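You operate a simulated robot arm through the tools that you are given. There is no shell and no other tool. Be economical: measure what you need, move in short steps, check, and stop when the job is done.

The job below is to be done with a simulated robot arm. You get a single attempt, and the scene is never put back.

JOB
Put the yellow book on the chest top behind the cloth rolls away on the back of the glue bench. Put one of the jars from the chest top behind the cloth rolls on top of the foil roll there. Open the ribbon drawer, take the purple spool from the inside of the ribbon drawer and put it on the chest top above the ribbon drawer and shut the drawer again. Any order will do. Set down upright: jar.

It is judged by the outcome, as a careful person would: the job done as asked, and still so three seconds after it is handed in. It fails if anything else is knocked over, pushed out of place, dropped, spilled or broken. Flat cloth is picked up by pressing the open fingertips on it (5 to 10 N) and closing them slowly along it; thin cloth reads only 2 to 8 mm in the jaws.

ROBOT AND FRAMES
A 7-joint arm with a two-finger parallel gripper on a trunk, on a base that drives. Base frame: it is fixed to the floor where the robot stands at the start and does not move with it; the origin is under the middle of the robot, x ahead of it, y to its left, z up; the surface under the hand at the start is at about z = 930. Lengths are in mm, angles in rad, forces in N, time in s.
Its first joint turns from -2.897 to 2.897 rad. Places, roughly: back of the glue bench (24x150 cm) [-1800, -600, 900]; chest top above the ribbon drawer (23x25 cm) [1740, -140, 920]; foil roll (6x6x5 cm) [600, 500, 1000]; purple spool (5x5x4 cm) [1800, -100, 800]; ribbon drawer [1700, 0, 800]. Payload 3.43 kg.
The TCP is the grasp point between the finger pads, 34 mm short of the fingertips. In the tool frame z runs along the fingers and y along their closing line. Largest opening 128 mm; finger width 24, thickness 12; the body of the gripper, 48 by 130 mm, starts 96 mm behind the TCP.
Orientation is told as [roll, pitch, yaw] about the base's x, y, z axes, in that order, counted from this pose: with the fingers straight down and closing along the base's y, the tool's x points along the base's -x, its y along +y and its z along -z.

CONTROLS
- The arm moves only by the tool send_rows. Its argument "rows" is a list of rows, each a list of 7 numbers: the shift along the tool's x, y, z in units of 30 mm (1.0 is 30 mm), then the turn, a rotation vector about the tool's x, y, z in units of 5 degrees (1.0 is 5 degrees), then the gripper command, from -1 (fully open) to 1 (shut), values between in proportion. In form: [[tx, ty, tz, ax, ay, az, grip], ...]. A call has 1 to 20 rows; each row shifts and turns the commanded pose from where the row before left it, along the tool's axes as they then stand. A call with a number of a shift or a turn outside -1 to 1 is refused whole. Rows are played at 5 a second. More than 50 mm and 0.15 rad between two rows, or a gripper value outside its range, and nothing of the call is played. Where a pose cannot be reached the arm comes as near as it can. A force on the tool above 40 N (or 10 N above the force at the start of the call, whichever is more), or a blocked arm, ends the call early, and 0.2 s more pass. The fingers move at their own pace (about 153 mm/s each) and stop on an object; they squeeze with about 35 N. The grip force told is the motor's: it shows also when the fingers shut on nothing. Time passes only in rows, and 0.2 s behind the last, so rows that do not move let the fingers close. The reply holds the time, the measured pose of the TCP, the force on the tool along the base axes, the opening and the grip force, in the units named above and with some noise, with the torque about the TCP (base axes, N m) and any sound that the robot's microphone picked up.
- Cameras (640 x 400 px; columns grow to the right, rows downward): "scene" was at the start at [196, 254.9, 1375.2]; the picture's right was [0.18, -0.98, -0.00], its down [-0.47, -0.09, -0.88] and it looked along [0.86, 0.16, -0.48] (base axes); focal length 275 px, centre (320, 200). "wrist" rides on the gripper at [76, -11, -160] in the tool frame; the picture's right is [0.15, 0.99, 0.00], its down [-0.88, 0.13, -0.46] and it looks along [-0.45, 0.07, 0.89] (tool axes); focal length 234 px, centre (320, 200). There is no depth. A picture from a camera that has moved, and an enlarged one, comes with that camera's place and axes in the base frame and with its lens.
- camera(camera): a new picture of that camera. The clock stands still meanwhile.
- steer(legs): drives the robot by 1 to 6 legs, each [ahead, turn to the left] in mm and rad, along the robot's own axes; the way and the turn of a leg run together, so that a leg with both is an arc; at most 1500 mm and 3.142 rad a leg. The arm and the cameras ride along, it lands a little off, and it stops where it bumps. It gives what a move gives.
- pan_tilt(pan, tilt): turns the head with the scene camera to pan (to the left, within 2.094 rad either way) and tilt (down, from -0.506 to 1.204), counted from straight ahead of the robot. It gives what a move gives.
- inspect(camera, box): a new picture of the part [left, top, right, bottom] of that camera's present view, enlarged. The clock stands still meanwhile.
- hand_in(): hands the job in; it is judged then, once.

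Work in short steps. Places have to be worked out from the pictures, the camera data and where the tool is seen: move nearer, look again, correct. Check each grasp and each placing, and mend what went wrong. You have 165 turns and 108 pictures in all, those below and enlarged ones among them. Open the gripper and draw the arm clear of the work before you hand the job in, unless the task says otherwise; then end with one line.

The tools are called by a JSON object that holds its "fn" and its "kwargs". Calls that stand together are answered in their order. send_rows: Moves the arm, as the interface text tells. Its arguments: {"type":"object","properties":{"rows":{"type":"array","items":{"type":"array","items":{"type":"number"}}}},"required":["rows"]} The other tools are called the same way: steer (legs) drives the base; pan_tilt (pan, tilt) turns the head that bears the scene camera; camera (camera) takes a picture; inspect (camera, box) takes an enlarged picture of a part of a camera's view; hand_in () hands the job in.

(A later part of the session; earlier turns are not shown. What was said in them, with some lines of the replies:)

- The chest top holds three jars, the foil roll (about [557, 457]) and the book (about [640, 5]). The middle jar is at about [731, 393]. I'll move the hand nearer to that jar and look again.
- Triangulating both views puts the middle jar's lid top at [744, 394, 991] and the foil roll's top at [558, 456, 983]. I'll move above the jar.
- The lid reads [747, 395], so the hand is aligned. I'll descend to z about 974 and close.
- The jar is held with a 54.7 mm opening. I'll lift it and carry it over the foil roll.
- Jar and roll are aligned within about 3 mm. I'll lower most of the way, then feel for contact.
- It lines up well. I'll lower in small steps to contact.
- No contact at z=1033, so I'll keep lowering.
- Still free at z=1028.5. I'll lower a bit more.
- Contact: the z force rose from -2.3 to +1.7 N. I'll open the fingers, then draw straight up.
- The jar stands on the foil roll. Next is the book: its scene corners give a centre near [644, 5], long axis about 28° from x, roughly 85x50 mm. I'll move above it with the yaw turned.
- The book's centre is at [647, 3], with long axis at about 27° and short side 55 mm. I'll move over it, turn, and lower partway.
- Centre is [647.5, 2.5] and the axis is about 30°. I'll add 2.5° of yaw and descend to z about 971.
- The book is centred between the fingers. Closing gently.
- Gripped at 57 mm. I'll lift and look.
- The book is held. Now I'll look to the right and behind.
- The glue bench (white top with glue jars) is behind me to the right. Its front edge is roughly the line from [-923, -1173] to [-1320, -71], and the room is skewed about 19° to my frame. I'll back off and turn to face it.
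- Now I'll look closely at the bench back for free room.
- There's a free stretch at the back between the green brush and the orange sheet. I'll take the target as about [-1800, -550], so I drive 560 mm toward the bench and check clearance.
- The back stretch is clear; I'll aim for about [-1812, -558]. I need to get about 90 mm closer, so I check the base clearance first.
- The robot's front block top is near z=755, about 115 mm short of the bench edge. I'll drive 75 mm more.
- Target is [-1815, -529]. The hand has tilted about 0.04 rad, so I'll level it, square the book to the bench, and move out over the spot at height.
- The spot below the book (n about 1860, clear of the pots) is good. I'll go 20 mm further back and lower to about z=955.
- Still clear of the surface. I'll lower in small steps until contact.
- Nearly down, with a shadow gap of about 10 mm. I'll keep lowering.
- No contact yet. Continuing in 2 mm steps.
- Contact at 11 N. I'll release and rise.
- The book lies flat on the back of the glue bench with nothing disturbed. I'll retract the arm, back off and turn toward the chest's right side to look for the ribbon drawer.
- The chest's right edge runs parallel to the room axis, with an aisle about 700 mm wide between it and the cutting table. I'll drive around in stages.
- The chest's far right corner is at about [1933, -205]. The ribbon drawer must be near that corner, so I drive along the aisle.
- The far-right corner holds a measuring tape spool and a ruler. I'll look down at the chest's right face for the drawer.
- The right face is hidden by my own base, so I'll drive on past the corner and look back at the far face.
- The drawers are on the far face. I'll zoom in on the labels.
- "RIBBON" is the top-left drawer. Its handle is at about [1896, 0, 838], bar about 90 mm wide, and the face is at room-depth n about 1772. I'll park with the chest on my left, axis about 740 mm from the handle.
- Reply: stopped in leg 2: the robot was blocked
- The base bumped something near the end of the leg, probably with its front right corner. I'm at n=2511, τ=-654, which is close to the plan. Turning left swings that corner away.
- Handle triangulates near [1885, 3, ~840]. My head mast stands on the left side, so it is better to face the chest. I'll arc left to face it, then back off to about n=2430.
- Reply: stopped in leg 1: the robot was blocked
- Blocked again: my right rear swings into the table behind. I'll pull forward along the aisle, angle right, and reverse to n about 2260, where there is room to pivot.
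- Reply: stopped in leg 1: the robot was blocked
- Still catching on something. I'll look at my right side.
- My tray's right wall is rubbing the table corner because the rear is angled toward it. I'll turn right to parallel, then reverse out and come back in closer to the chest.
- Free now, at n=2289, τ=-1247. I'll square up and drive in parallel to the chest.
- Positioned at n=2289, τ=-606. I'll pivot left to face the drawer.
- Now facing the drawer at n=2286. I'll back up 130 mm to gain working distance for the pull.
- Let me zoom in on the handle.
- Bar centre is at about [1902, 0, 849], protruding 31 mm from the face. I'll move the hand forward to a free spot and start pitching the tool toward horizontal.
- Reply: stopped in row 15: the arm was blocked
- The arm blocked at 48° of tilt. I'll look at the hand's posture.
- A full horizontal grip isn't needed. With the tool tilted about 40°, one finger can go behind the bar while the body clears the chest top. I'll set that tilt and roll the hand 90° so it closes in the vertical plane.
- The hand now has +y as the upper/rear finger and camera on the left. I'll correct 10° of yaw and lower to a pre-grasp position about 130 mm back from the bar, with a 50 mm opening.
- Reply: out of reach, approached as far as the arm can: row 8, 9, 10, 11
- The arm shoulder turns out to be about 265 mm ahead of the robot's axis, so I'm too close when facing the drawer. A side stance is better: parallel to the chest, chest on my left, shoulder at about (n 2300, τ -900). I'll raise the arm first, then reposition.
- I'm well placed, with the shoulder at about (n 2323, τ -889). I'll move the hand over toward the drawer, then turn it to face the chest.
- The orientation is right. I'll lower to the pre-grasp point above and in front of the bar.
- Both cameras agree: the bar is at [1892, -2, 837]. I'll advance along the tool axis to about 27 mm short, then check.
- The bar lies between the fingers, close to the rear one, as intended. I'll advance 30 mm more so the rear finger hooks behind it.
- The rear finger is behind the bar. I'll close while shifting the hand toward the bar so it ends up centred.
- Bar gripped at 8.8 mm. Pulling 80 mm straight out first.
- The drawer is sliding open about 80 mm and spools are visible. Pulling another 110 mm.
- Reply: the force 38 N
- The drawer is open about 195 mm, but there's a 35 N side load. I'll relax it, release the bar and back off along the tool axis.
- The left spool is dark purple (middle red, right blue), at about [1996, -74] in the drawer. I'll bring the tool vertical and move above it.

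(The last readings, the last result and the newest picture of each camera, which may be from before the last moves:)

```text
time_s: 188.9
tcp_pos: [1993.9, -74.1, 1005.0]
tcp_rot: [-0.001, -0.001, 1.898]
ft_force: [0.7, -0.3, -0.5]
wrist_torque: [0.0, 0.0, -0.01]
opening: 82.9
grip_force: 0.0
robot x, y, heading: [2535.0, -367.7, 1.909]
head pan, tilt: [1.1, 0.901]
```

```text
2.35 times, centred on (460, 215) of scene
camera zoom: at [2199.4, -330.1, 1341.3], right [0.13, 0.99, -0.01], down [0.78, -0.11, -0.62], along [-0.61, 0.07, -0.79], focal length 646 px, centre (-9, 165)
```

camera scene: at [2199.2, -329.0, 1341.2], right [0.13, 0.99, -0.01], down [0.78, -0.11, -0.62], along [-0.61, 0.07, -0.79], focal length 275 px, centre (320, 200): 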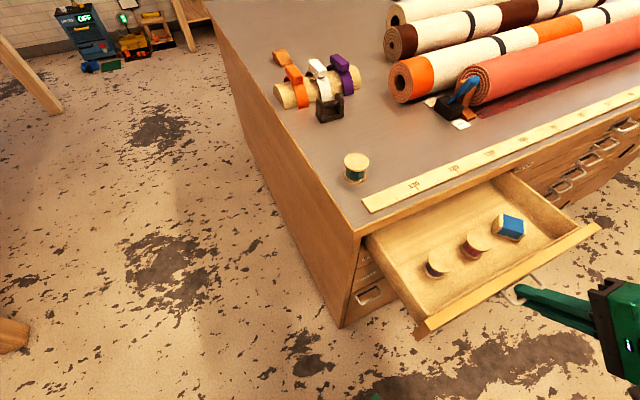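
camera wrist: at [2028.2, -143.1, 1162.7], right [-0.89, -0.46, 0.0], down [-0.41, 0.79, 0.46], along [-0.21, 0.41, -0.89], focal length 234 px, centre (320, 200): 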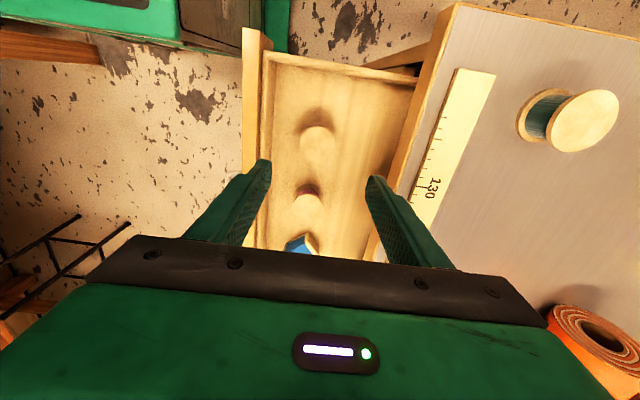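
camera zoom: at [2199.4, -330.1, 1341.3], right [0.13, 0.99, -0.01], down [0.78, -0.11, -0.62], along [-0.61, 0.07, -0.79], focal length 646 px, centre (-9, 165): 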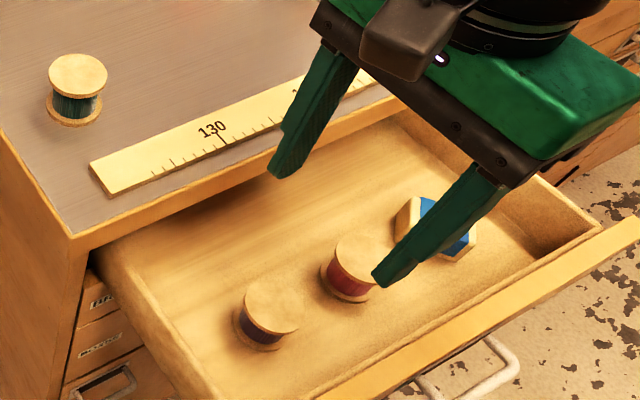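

The spool is right under the hand; both views give [1995, -73], top z about 840. I'll descend to TCP about 848.

{"fn": "send_rows", "kwargs": {"rows": [[0, 0, 0.8, 0, 0, 0, -0.3], [0, 0, 1, 0, 0, 0, -0.3], [0, 0, 1, 0, 0, 0, -0.3], [0, 0, 1, 0, 0, 0, -0.3], [0, 0, 0.8, 0, 0, 0, -0.3], [0, 0, 0.55, 0, 0, 0, -0.3], [0, 0, 0, 0, 0, 0, -0.3], [0, 0, 0, 0, 0, 0, -0.3]]}}

{"fn": "camera", "kwargs": {"camera": "wrist"}}

{"fn": "inspect", "kwargs": {"camera": "scene", "box": [380, 170, 520, 280]}}

```text
time_s: 190.7
tcp_pos: [1994.2, -74.5, 850.8]
tcp_rot: [-0.001, -0.001, 1.898]
ft_force: [0.7, -1.2, 0.4]
wrist_torque: [0.01, 0.0, 0.0]
opening: 83.6
grip_force: 0.0
robot x, y, heading: [2535.1, -366.2, 1.907]
head pan, tilt: [1.1, 0.901]
```

```text
44 pictures are left
camera wrist: at [2028.7, -143.6, 1009.4], right [-0.89, -0.46, 0.0], down [-0.41, 0.79, 0.46], along [-0.21, 0.41, -0.89], focal length 234 px, centre (320, 200)
```

wrist: 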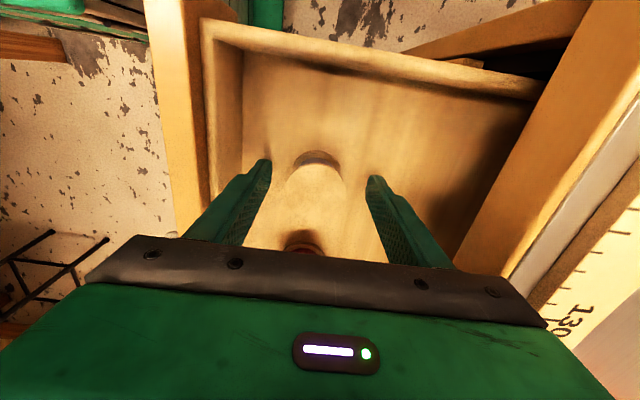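

```text
3.64 times, centred on (450, 225) of scene
camera zoom: at [2199.4, -330.1, 1341.3], right [0.13, 0.99, -0.01], down [0.78, -0.11, -0.62], along [-0.61, 0.07, -0.79], focal length 999 px, centre (-153, 109)
```

zoom: 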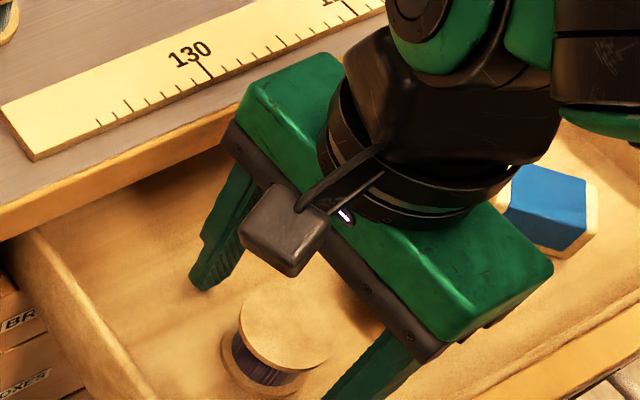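

Aligned. I'll lower 8 mm more and close gently.

{"fn": "send_rows", "kwargs": {"rows": [[0, 0, 0.15, 0, 0, 0, -0.3], [0, 0, 0.12, 0, 0, 0, -0.3], [0, 0, 0, 0, 0, 0, 0.0], [0, 0, 0, 0, 0, 0, 0.15], [0, 0, 0, 0, 0, 0, 0.3], [0, 0, 0, 0, 0, 0, 1], [0, 0, 0, 0, 0, 0, 1], [0, 0, 0, 0, 0, 0, 1]]}}

```text
time_s: 192.5
tcp_pos: [1995.0, -74.1, 843.4]
tcp_rot: [0.001, -0.002, 1.897]
ft_force: [0.3, 1.6, 1.5]
wrist_torque: [0.06, -0.06, 0.01]
opening: 46.2
grip_force: 35.7
robot x, y, heading: [2533.8, -366.9, 1.91]
head pan, tilt: [1.1, 0.901]
```

Spool held at 46 mm. I'll lift it clear and carry it over the chest top toward [1775, -102].

{"fn": "send_rows", "kwargs": {"rows": [[0, 0, -0.4, 0, 0, 0, 1], [0, 0, -0.8, 0, 0, 0, 1], [0, 0, -1, 0, 0, 0, 1], [0, 0, -1, 0, 0, 0, 1], [0, 0, -1, 0, 0, 0, 1], [0, 0, -1, 0, 0, 0, 1], [0, 0, -1, 0, 0, 0, 1], [0, 0, -0.4, 0, 0, 0, 1], [-0.18, 0.9, 0, 0, 0, 0, 1], [-0.18, 0.9, 0, 0, 0, 0, 1], [-0.18, 0.9, 0, 0, 0, 0, 1], [-0.18, 0.9, 0, 0, 0, 0, 1], [-0.18, 0.9, 0, 0, 0, 0, 1], [-0.18, 0.9, 0, 0, 0, 0, 1], [-0.18, 0.9, 0, 0, 0, 0, 1], [-0.18, 0.9, 0, 0, 0, 0, 1], [0, 0, 0, 0, 0, 0, 1], [0, 0, 0, 0, 0, 0, 1]]}}

{"fn": "camera", "kwargs": {"camera": "scene"}}

{"fn": "camera", "kwargs": {"camera": "wrist"}}

```text
time_s: 196.3
tcp_pos: [1774.8, -102.4, 1039.1]
tcp_rot: [-0.001, 0.001, 1.897]
ft_force: [-0.1, 0.5, -0.8]
wrist_torque: [0.01, 0.0, 0.01]
opening: 46.3
grip_force: 34.7
robot x, y, heading: [2531.8, -366.1, 1.905]
head pan, tilt: [1.1, 0.901]
```

```text
42 pictures are left
camera scene: at [2199.3, -330.2, 1341.2], right [0.13, 0.99, -0.01], down [0.78, -0.11, -0.62], along [-0.61, 0.07, -0.79], focal length 275 px, centre (320, 200)
```

scene: 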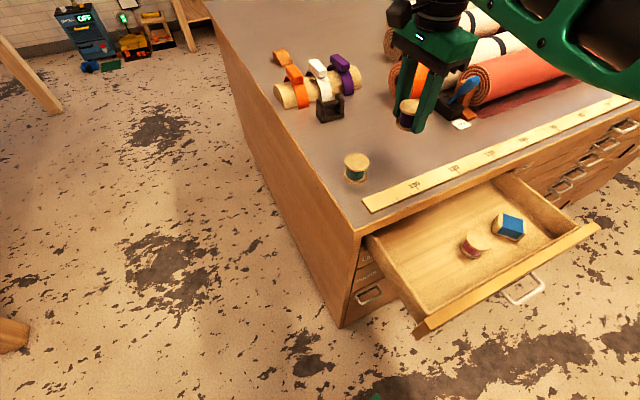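

```text
41 pictures are left
camera wrist: at [1808.5, -171.6, 1197.1], right [-0.89, -0.46, 0.0], down [-0.41, 0.79, 0.46], along [-0.21, 0.4, -0.89], focal length 234 px, centre (320, 200)
```

wrist: 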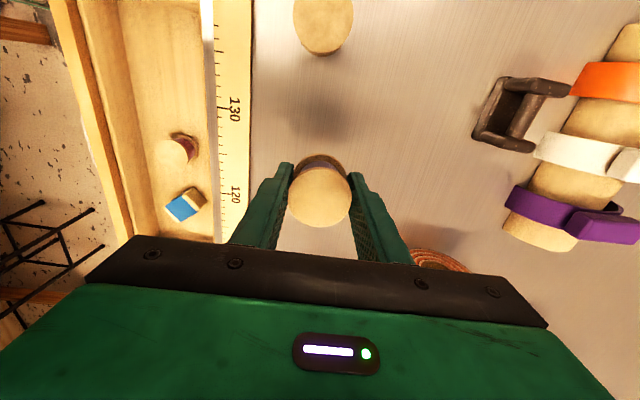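

The spot below is free. I'll lower to about z=984, then feel for contact.

{"fn": "send_rows", "kwargs": {"rows": [[0, 0, 0.6, 0, 0, 0, 1], [0, 0, 0.6, 0, 0, 0, 1], [0, 0, 0.5, 0, 0, 0, 1], [0, 0, 0.1, 0, 0, 0, 1], [0, 0, 0.1, 0, 0, 0, 1], [0, 0, 0, 0, 0, 0, 1]]}}

```text
time_s: 197.7
tcp_pos: [1776.6, -101.7, 983.5]
tcp_rot: [0.0, 0.001, 1.897]
ft_force: [0.0, 0.9, -0.4]
wrist_torque: [0.01, -0.02, 0.04]
opening: 46.3
grip_force: 34.5
robot x, y, heading: [2530.7, -365.3, 1.909]
head pan, tilt: [1.1, 0.901]
```

Continuing in small steps.

{"fn": "send_rows", "kwargs": {"rows": [[0, 0, 0.1, 0, 0, 0, 1], [0, 0, 0.08, 0, 0, 0, 1], [0, 0, 0, 0, 0, 0, 1]]}}

{"fn": "inspect", "kwargs": {"camera": "scene", "box": [370, 60, 470, 150]}}

```text
time_s: 198.5
tcp_pos: [1776.5, -103.5, 978.2]
tcp_rot: [0.0, 0.001, 1.898]
ft_force: [-0.1, 0.7, -0.4]
wrist_torque: [-0.04, 0.04, 0.02]
opening: 46.5
grip_force: 35.2
robot x, y, heading: [2534.6, -366.0, 1.907]
head pan, tilt: [1.1, 0.901]
```

```text
4.44 times, centred on (420, 105) of scene
camera zoom: at [2199.3, -330.2, 1341.2], right [0.13, 0.99, -0.01], down [0.78, -0.11, -0.62], along [-0.61, 0.07, -0.79], focal length 1221 px, centre (-124, 622)
```

zoom: 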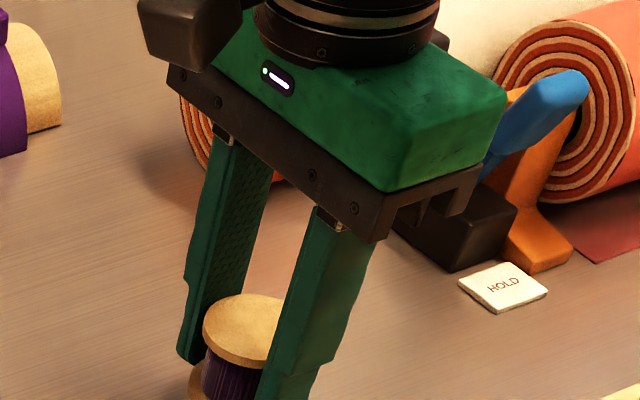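

Purple thread confirmed, and no contact yet. Lowering further.

{"fn": "send_rows", "kwargs": {"rows": [[0, 0, 0.07, 0, 0, 0, 1], [0, 0, 0.06, 0, 0, 0, 1], [0, 0, 0, 0, 0, 0, 1]]}}

```text
time_s: 199.3
tcp_pos: [1776.4, -103.0, 974.4]
tcp_rot: [-0.001, 0.002, 1.898]
ft_force: [0.9, 0.4, -0.5]
wrist_torque: [0.0, -0.01, 0.03]
opening: 46.4
grip_force: 35.2
robot x, y, heading: [2537.3, -363.9, 1.908]
head pan, tilt: [1.1, 0.901]
```

Still free at z=974. Another 3 mm.

{"fn": "send_rows", "kwargs": {"rows": [[0, 0, 0.06, 0, 0, 0, 1], [0, 0, 0.05, 0, 0, 0, 1], [0, 0, 0, 0, 0, 0, 1]]}}

```text
time_s: 200.1
tcp_pos: [1775.9, -101.1, 971.7]
tcp_rot: [-0.001, -0.001, 1.896]
ft_force: [0.4, 0.0, -0.7]
wrist_torque: [0.01, -0.01, -0.02]
opening: 46.4
grip_force: 35.0
robot x, y, heading: [2536.8, -370.0, 1.911]
head pan, tilt: [1.1, 0.901]
```

Fingertips are still about 6 mm above the surface. Another 3 mm.

{"fn": "send_rows", "kwargs": {"rows": [[0, 0, 0.06, 0, 0, 0, 1], [0, 0, 0.05, 0, 0, 0, 1], [0, 0, 0, 0, 0, 0, 1]]}}

```text
time_s: 200.9
tcp_pos: [1775.6, -103.0, 966.7]
tcp_rot: [0.001, -0.001, 1.897]
ft_force: [-0.3, 0.9, -0.9]
wrist_torque: [0.0, -0.02, 0.02]
opening: 46.3
grip_force: 35.1
robot x, y, heading: [2531.4, -363.9, 1.907]
head pan, tilt: [1.1, 0.901]
```

No contact at TCP 967. I'll look at the spool's base.

{"fn": "inspect", "kwargs": {"camera": "scene", "box": [385, 100, 445, 150]}}

```text
8.00 times, centred on (415, 125) of scene
camera zoom: at [2199.3, -330.2, 1341.2], right [0.13, 0.99, -0.01], down [0.78, -0.11, -0.62], along [-0.61, 0.07, -0.79], focal length 2198 px, centre (-440, 800)
```

zoom: 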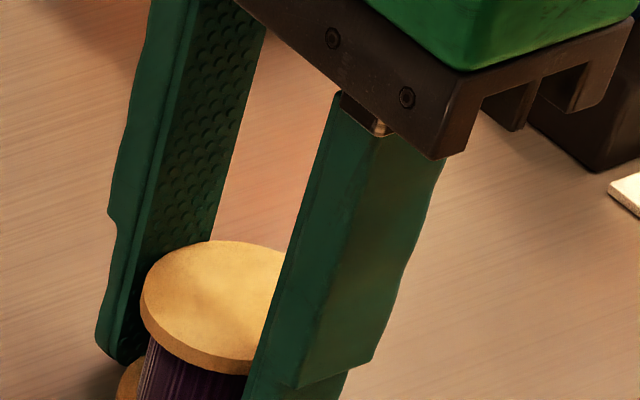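

Very near the surface by the shadow. I'll continue in 1.5 mm steps.

{"fn": "send_rows", "kwargs": {"rows": [[0, 0, 0.05, 0, 0, 0, 1], [0, 0, 0.04, 0, 0, 0, 1], [0, 0, 0, 0, 0, 0, 1]]}}

{"fn": "inspect", "kwargs": {"camera": "scene", "box": [385, 110, 445, 160]}}

```text
time_s: 201.7
tcp_pos: [1776.3, -103.1, 964.6]
tcp_rot: [-0.001, -0.001, 1.897]
ft_force: [-1.5, 0.4, 0.7]
wrist_torque: [0.03, 0.02, 0.02]
opening: 46.2
grip_force: 35.1
robot x, y, heading: [2533.6, -364.2, 1.909]
head pan, tilt: [1.1, 0.901]
```

```text
8.00 times, centred on (415, 135) of scene
camera zoom: at [2199.4, -330.2, 1341.3], right [0.13, 0.99, -0.01], down [0.78, -0.11, -0.62], along [-0.61, 0.07, -0.79], focal length 2198 px, centre (-440, 720)
```

zoom: 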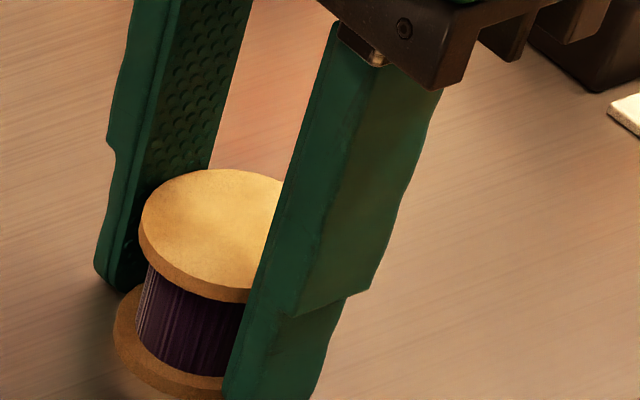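

Contact is beginning (force +1.6 N). One tiny step more to confirm, then release.

{"fn": "send_rows", "kwargs": {"rows": [[0, 0, 0.04, 0, 0, 0, 1], [0, 0, 0, 0, 0, 0, 1]]}}

```text
time_s: 202.3
tcp_pos: [1776.2, -101.9, 965.0]
tcp_rot: [0.003, 0.0, 1.896]
ft_force: [-3.5, 0.8, 12.7]
wrist_torque: [0.13, 0.1, 0.06]
opening: 46.3
grip_force: 35.2
robot x, y, heading: [2536.8, -367.9, 1.908]
head pan, tilt: [1.1, 0.901]
```

Firm contact at 12.7 N. I'll release and rise.

{"fn": "send_rows", "kwargs": {"rows": [[0, 0, -0.05, 0, 0, 0, 0.25], [0, 0, 0, 0, 0, 0, 0.1], [0, 0, 0, 0, 0, 0, 0.0], [0, 0, -0.4, 0, 0, 0, 0.0], [0, 0, -0.8, 0, 0, 0, 0.0], [0, 0, -1, 0, 0, 0, 0.0], [0, 0, -1, 0, 0, 0, 0.0], [0, 0, -1, 0, 0, 0, 0.0], [0, 0, 0, 0, 0, 0, 0.0]]}}

{"fn": "camera", "kwargs": {"camera": "scene"}}

```text
time_s: 204.3
tcp_pos: [1776.9, -101.7, 1091.2]
tcp_rot: [0.0, -0.001, 1.897]
ft_force: [0.2, -1.2, 0.1]
wrist_torque: [0.0, 0.01, -0.02]
opening: 64.0
grip_force: 0.0
robot x, y, heading: [2531.7, -369.0, 1.906]
head pan, tilt: [1.1, 0.901]
```

```text
37 pictures are left
camera scene: at [2199.3, -330.2, 1341.2], right [0.13, 0.99, -0.01], down [0.78, -0.11, -0.62], along [-0.61, 0.07, -0.79], focal length 275 px, centre (320, 200)
```

scene: 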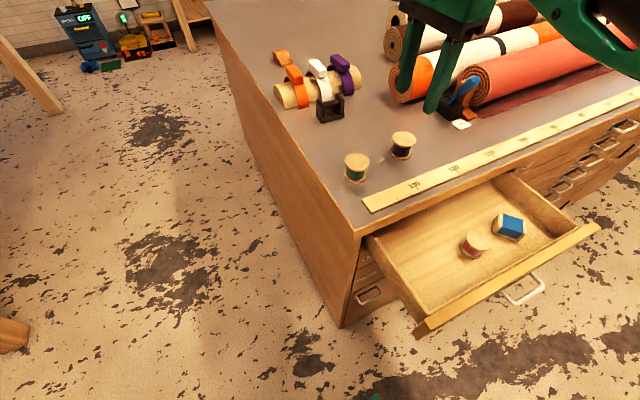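

The purple spool stands on the chest top. Next is shutting the drawer: close the fingers and move to a point in front of the handle.

{"fn": "send_rows", "kwargs": {"rows": [[-0.134, -0.93, 0, 0, 0, 0, 0.0], [-0.134, -0.93, 0, 0, 0, 0, 0.3], [-0.134, -0.93, 0, 0, 0, 0, 0.6], [-0.134, -0.93, 0, 0, 0, 0, 1], [-0.134, -0.93, 0, 0, 0, 0, 1], [-0.134, -0.93, 0, 0, 0, 0, 1], [-0.134, -0.93, 0, 0, 0, 0, 1], [-0.134, -0.93, 0, 0, 0, 0, 1], [-0.134, -0.93, 0, 0, 0, 0, 1], [-0.134, -0.93, 0, 0, 0, 0, 1], [-0.134, -0.93, 0, 0, 0, 0, 1], [-0.134, -0.93, 0, 0, 0, 0, 1], [-0.134, -0.93, 0, 0, 0, 0, 1], [-0.134, -0.93, 0, 0, 0, 0, 1], [0, -0.3, 0, 0, 0, 0, 1], [0, 0, 0, 0, 0, 0, 1]]}}

{"fn": "camera", "kwargs": {"camera": "wrist"}}

```text
time_s: 207.7
tcp_pos: [2135.9, 78.6, 1090.9]
tcp_rot: [-0.002, 0.0, 1.898]
ft_force: [-0.3, -0.1, 0.3]
wrist_torque: [-0.07, -0.01, 0.02]
opening: 0.1
grip_force: 33.4
robot x, y, heading: [2533.8, -366.0, 1.91]
head pan, tilt: [1.1, 0.901]
```

```text
36 pictures are left
camera wrist: at [2171.1, 10.6, 1248.8], right [-0.89, -0.46, 0.0], down [-0.41, 0.79, 0.46], along [-0.21, 0.41, -0.89], focal length 234 px, centre (320, 200)
```

wrist: 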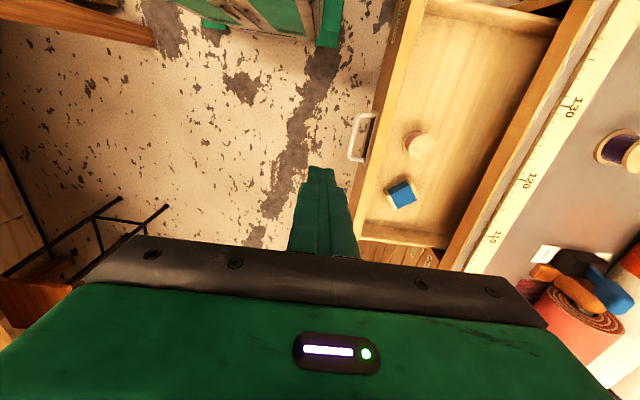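

The handle bar is at n=1986 and my closed fingers are at n=2048. I'll descend in front of it.

{"fn": "send_rows", "kwargs": {"rows": [[0, 0, 0.96, 0, 0, 0, 1], [0, 0, 0.96, 0, 0, 0, 1], [0, 0, 0.96, 0, 0, 0, 1], [0, 0, 0.96, 0, 0, 0, 1], [0, 0, 0.96, 0, 0, 0, 1], [0, 0, 0.96, 0, 0, 0, 1], [0, 0, 0.96, 0, 0, 0, 1], [0, 0, 0.9, 0, 0, 0, 1], [0, 0, 0, 0, 0, 0, 1]]}}

{"fn": "camera", "kwargs": {"camera": "wrist"}}

```text
time_s: 209.7
tcp_pos: [2136.0, 79.5, 859.4]
tcp_rot: [0.0, 0.001, 1.898]
ft_force: [-1.0, 0.4, 0.5]
wrist_torque: [-0.01, -0.02, 0.03]
opening: 0.1
grip_force: 32.9
robot x, y, heading: [2533.8, -364.2, 1.909]
head pan, tilt: [1.1, 0.901]
```

```text
35 pictures are left
camera wrist: at [2170.8, 10.9, 1017.7], right [-0.89, -0.46, 0.0], down [-0.41, 0.79, 0.46], along [-0.21, 0.41, -0.89], focal length 234 px, centre (320, 200)
```

wrist: 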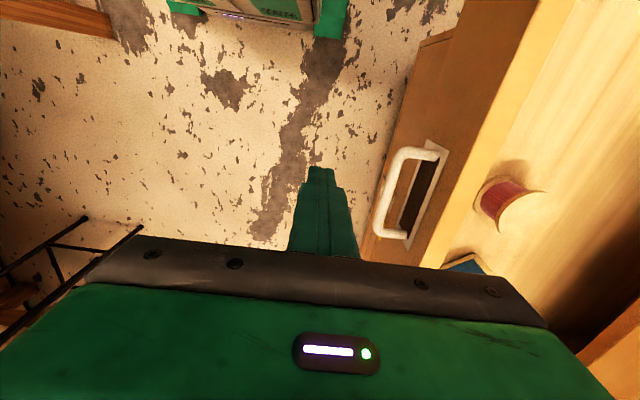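

Well placed. Pushing forward steadily.

{"fn": "send_rows", "kwargs": {"rows": [[0, 0.5, 0, 0, 0, 0, 1], [0, 0.5, 0, 0, 0, 0, 1], [0, 0.3, 0, 0, 0, 0, 1], [0, 0.4, 0, 0, 0, 0, 1], [0, 0.5, 0, 0, 0, 0, 1], [0, 0.5, 0, 0, 0, 0, 1], [0, 0.5, 0, 0, 0, 0, 1], [0, 0.5, 0, 0, 0, 0, 1], [0, 0.5, 0, 0, 0, 0, 1], [0, 0.5, 0, 0, 0, 0, 1], [0, 0.5, 0, 0, 0, 0, 1], [0, 0.5, 0, 0, 0, 0, 1], [0, 0.5, 0, 0, 0, 0, 1], [0, 0.5, 0, 0, 0, 0, 1], [0, 0.4, 0, 0, 0, 0, 1], [0, 0.3, 0, 0, 0, 0, 1], [0, 0, 0, 0, 0, 0, 1]]}}

{"fn": "camera", "kwargs": {"camera": "scene"}}

```text
time_s: 213.3
tcp_pos: [1925.1, 7.4, 861.4]
tcp_rot: [0.0, -0.001, 1.898]
ft_force: [-0.5, -0.1, -0.5]
wrist_torque: [-0.02, 0.0, 0.01]
opening: 0.0
grip_force: 32.8
robot x, y, heading: [2536.4, -365.9, 1.913]
head pan, tilt: [1.1, 0.901]
```

```text
34 pictures are left
camera scene: at [2199.3, -330.1, 1341.3], right [0.13, 0.99, -0.01], down [0.78, -0.11, -0.62], along [-0.61, 0.07, -0.79], focal length 275 px, centre (320, 200)
```

scene: 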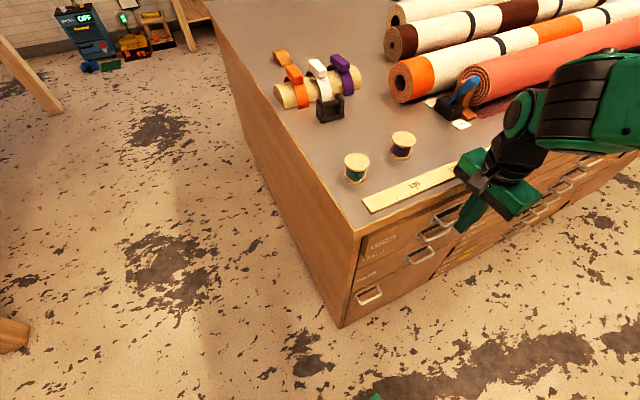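

Almost shut. I'll finish in small steps until the force rises.

{"fn": "send_rows", "kwargs": {"rows": [[0, 0.15, 0, 0, 0, 0, 1], [0, 0.15, 0, 0, 0, 0, 1], [0, 0.15, 0, 0, 0, 0, 1], [0, 0.1, 0, 0, 0, 0, 1], [0, 0, 0, 0, 0, 0, 1]]}}

{"fn": "inspect", "kwargs": {"camera": "scene", "box": [350, 150, 550, 310]}}

```text
time_s: 214.5
tcp_pos: [1909.9, 1.8, 860.6]
tcp_rot: [0.001, -0.002, 1.897]
ft_force: [0.2, 0.1, -0.4]
wrist_torque: [0.03, 0.0, 0.02]
opening: 0.3
grip_force: 33.1
robot x, y, heading: [2530.6, -362.6, 1.913]
head pan, tilt: [1.1, 0.901]
```

```text
2.50 times, centred on (450, 230) of scene
camera zoom: at [2199.3, -330.1, 1341.3], right [0.13, 0.99, -0.01], down [0.78, -0.11, -0.62], along [-0.61, 0.07, -0.79], focal length 687 px, centre (-5, 125)
```

zoom: 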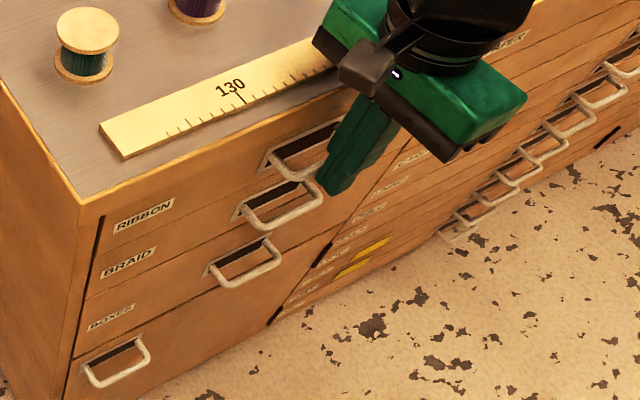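

It looks flush, but there's no resistance yet. I'll push a few millimetres more to feel the stop.

{"fn": "send_rows", "kwargs": {"rows": [[0, 0.1, 0, 0, 0, 0, 1], [0, 0.1, 0, 0, 0, 0, 1], [0, 0.08, 0, 0, 0, 0, 1], [0, 0, 0, 0, 0, 0, 1]]}}

```text
time_s: 215.3
tcp_pos: [1913.3, -10.1, 868.1]
tcp_rot: [-0.012, -0.01, 1.895]
ft_force: [14.6, -2.2, 8.9]
wrist_torque: [-0.2, -0.37, 0.21]
opening: 0.1
grip_force: 33.7
robot x, y, heading: [2532.1, -366.2, 1.911]
head pan, tilt: [1.1, 0.901]
stopped in row 3: the force on the tool passed its limit at 45 N (the readings are from after the stop); the commanded pose is now the measured one
```

Resistance passed 45 N, so the drawer is against its stop. I'll back off and raise the arm, then check.

{"fn": "send_rows", "kwargs": {"rows": [[0, -0.4, 0, 0, 0, 0, 1], [0, -0.8, 0, 0, 0, 0, 1], [0, -1, 0, 0, 0, 0, 1], [0, -1, 0, 0, 0, 0, 1], [0, -0.5, -0.8, 0, 0, 0, 1], [0, -0.3, -1, 0, 0, 0, 0.5], [0, 0, -1, 0, 0, 0, 0], [0, 0, -1, 0, 0, 0, 0], [0, 0, -1, 0, 0, 0, 0], [0, 0, -1, 0, 0, 0, 0], [0, 0, -1, 0, 0, 0, 0], [0, 0, -1, 0, 0, 0, 0], [0, 0, -1, 0, 0, 0, 0], [0, 0, -1, 0, 0, 0, 0], [0, 0, 0, 0, 0, 0, 0]]}}

{"fn": "inspect", "kwargs": {"camera": "scene", "box": [350, 100, 550, 260]}}

{"fn": "camera", "kwargs": {"camera": "scene"}}

```text
time_s: 218.5
tcp_pos: [2023.9, 25.1, 1160.9]
tcp_rot: [-0.007, -0.008, 1.893]
ft_force: [-0.2, 0.8, -0.4]
wrist_torque: [-0.01, 0.06, -0.04]
opening: 64.2
grip_force: 0.1
robot x, y, heading: [2532.3, -362.0, 1.907]
head pan, tilt: [1.1, 0.901]
```

```text
2.50 times, centred on (450, 180) of scene
camera zoom: at [2199.4, -330.1, 1341.3], right [0.13, 0.99, -0.01], down [0.78, -0.11, -0.62], along [-0.61, 0.07, -0.79], focal length 687 px, centre (-5, 250)
```

zoom: 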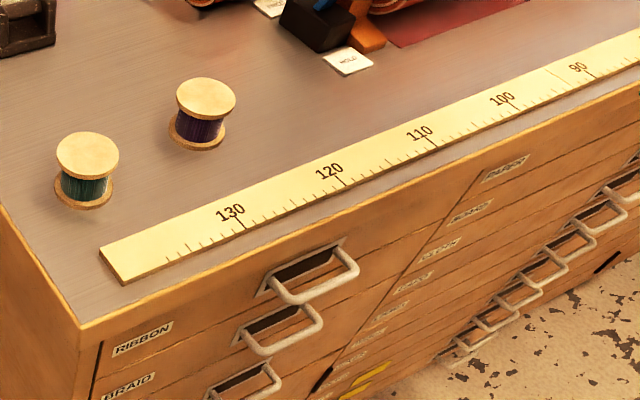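

```text
31 pictures are left
camera scene: at [2199.4, -330.1, 1341.3], right [0.13, 0.99, -0.01], down [0.78, -0.11, -0.62], along [-0.61, 0.07, -0.79], focal length 275 px, centre (320, 200)
```

scene: 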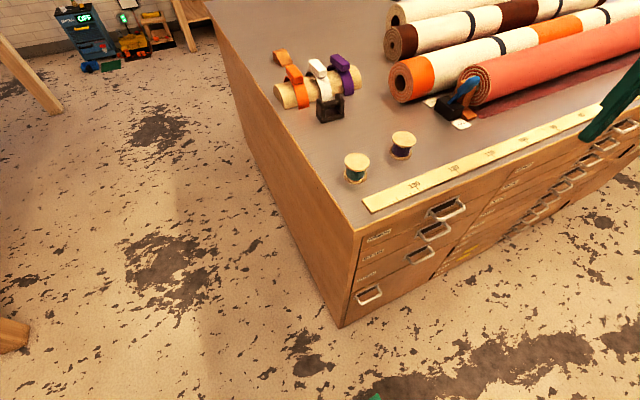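

The drawer is fully shut and the spool stands on top. One last distant check on the jar and the rest of the chest top.

{"fn": "pan_tilt", "kwargs": {"pan": 0.8, "tilt": 0.25}}

{"fn": "inspect", "kwargs": {"camera": "scene", "box": [220, 130, 440, 290]}}

```text
time_s: 219.5
tcp_pos: [2021.8, 24.9, 1160.8]
tcp_rot: [-0.008, -0.009, 1.896]
ft_force: [-0.3, 0.0, 0.7]
wrist_torque: [-0.02, 0.02, 0.0]
opening: 64.0
grip_force: 0.0
robot x, y, heading: [2530.9, -363.3, 1.906]
head pan, tilt: [0.799, 0.25]
```

```text
2.50 times, centred on (330, 210) of scene
camera zoom: at [2189.2, -300.3, 1397.8], right [0.42, 0.91, -0.01], down [0.23, -0.12, -0.97], along [-0.88, 0.4, -0.26], focal length 687 px, centre (295, 175)
```

zoom: 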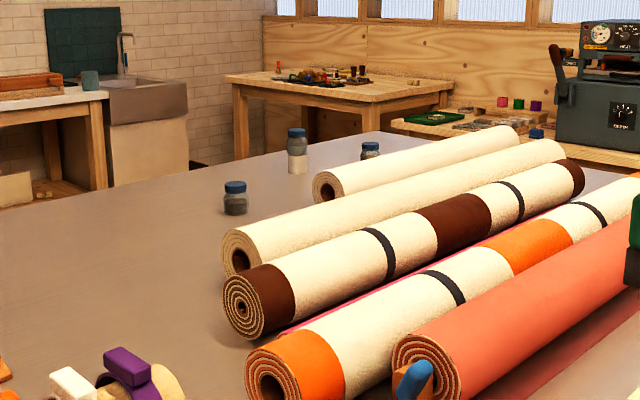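

The jar still stands upright on the foil roll, the gripper is open and the arm is clear of the work. Handing in.

{"fn": "hand_in", "kwargs": {}}

```text
The job is handed in.
```

The job is done and handed in: the book lies on the back of the glue bench, a jar stands upright on the foil roll, the purple spool is on the chest top above the ribbon drawer, and that drawer is shut; my base bumped something three times (most likely the green table), and I saw nothing out of place.
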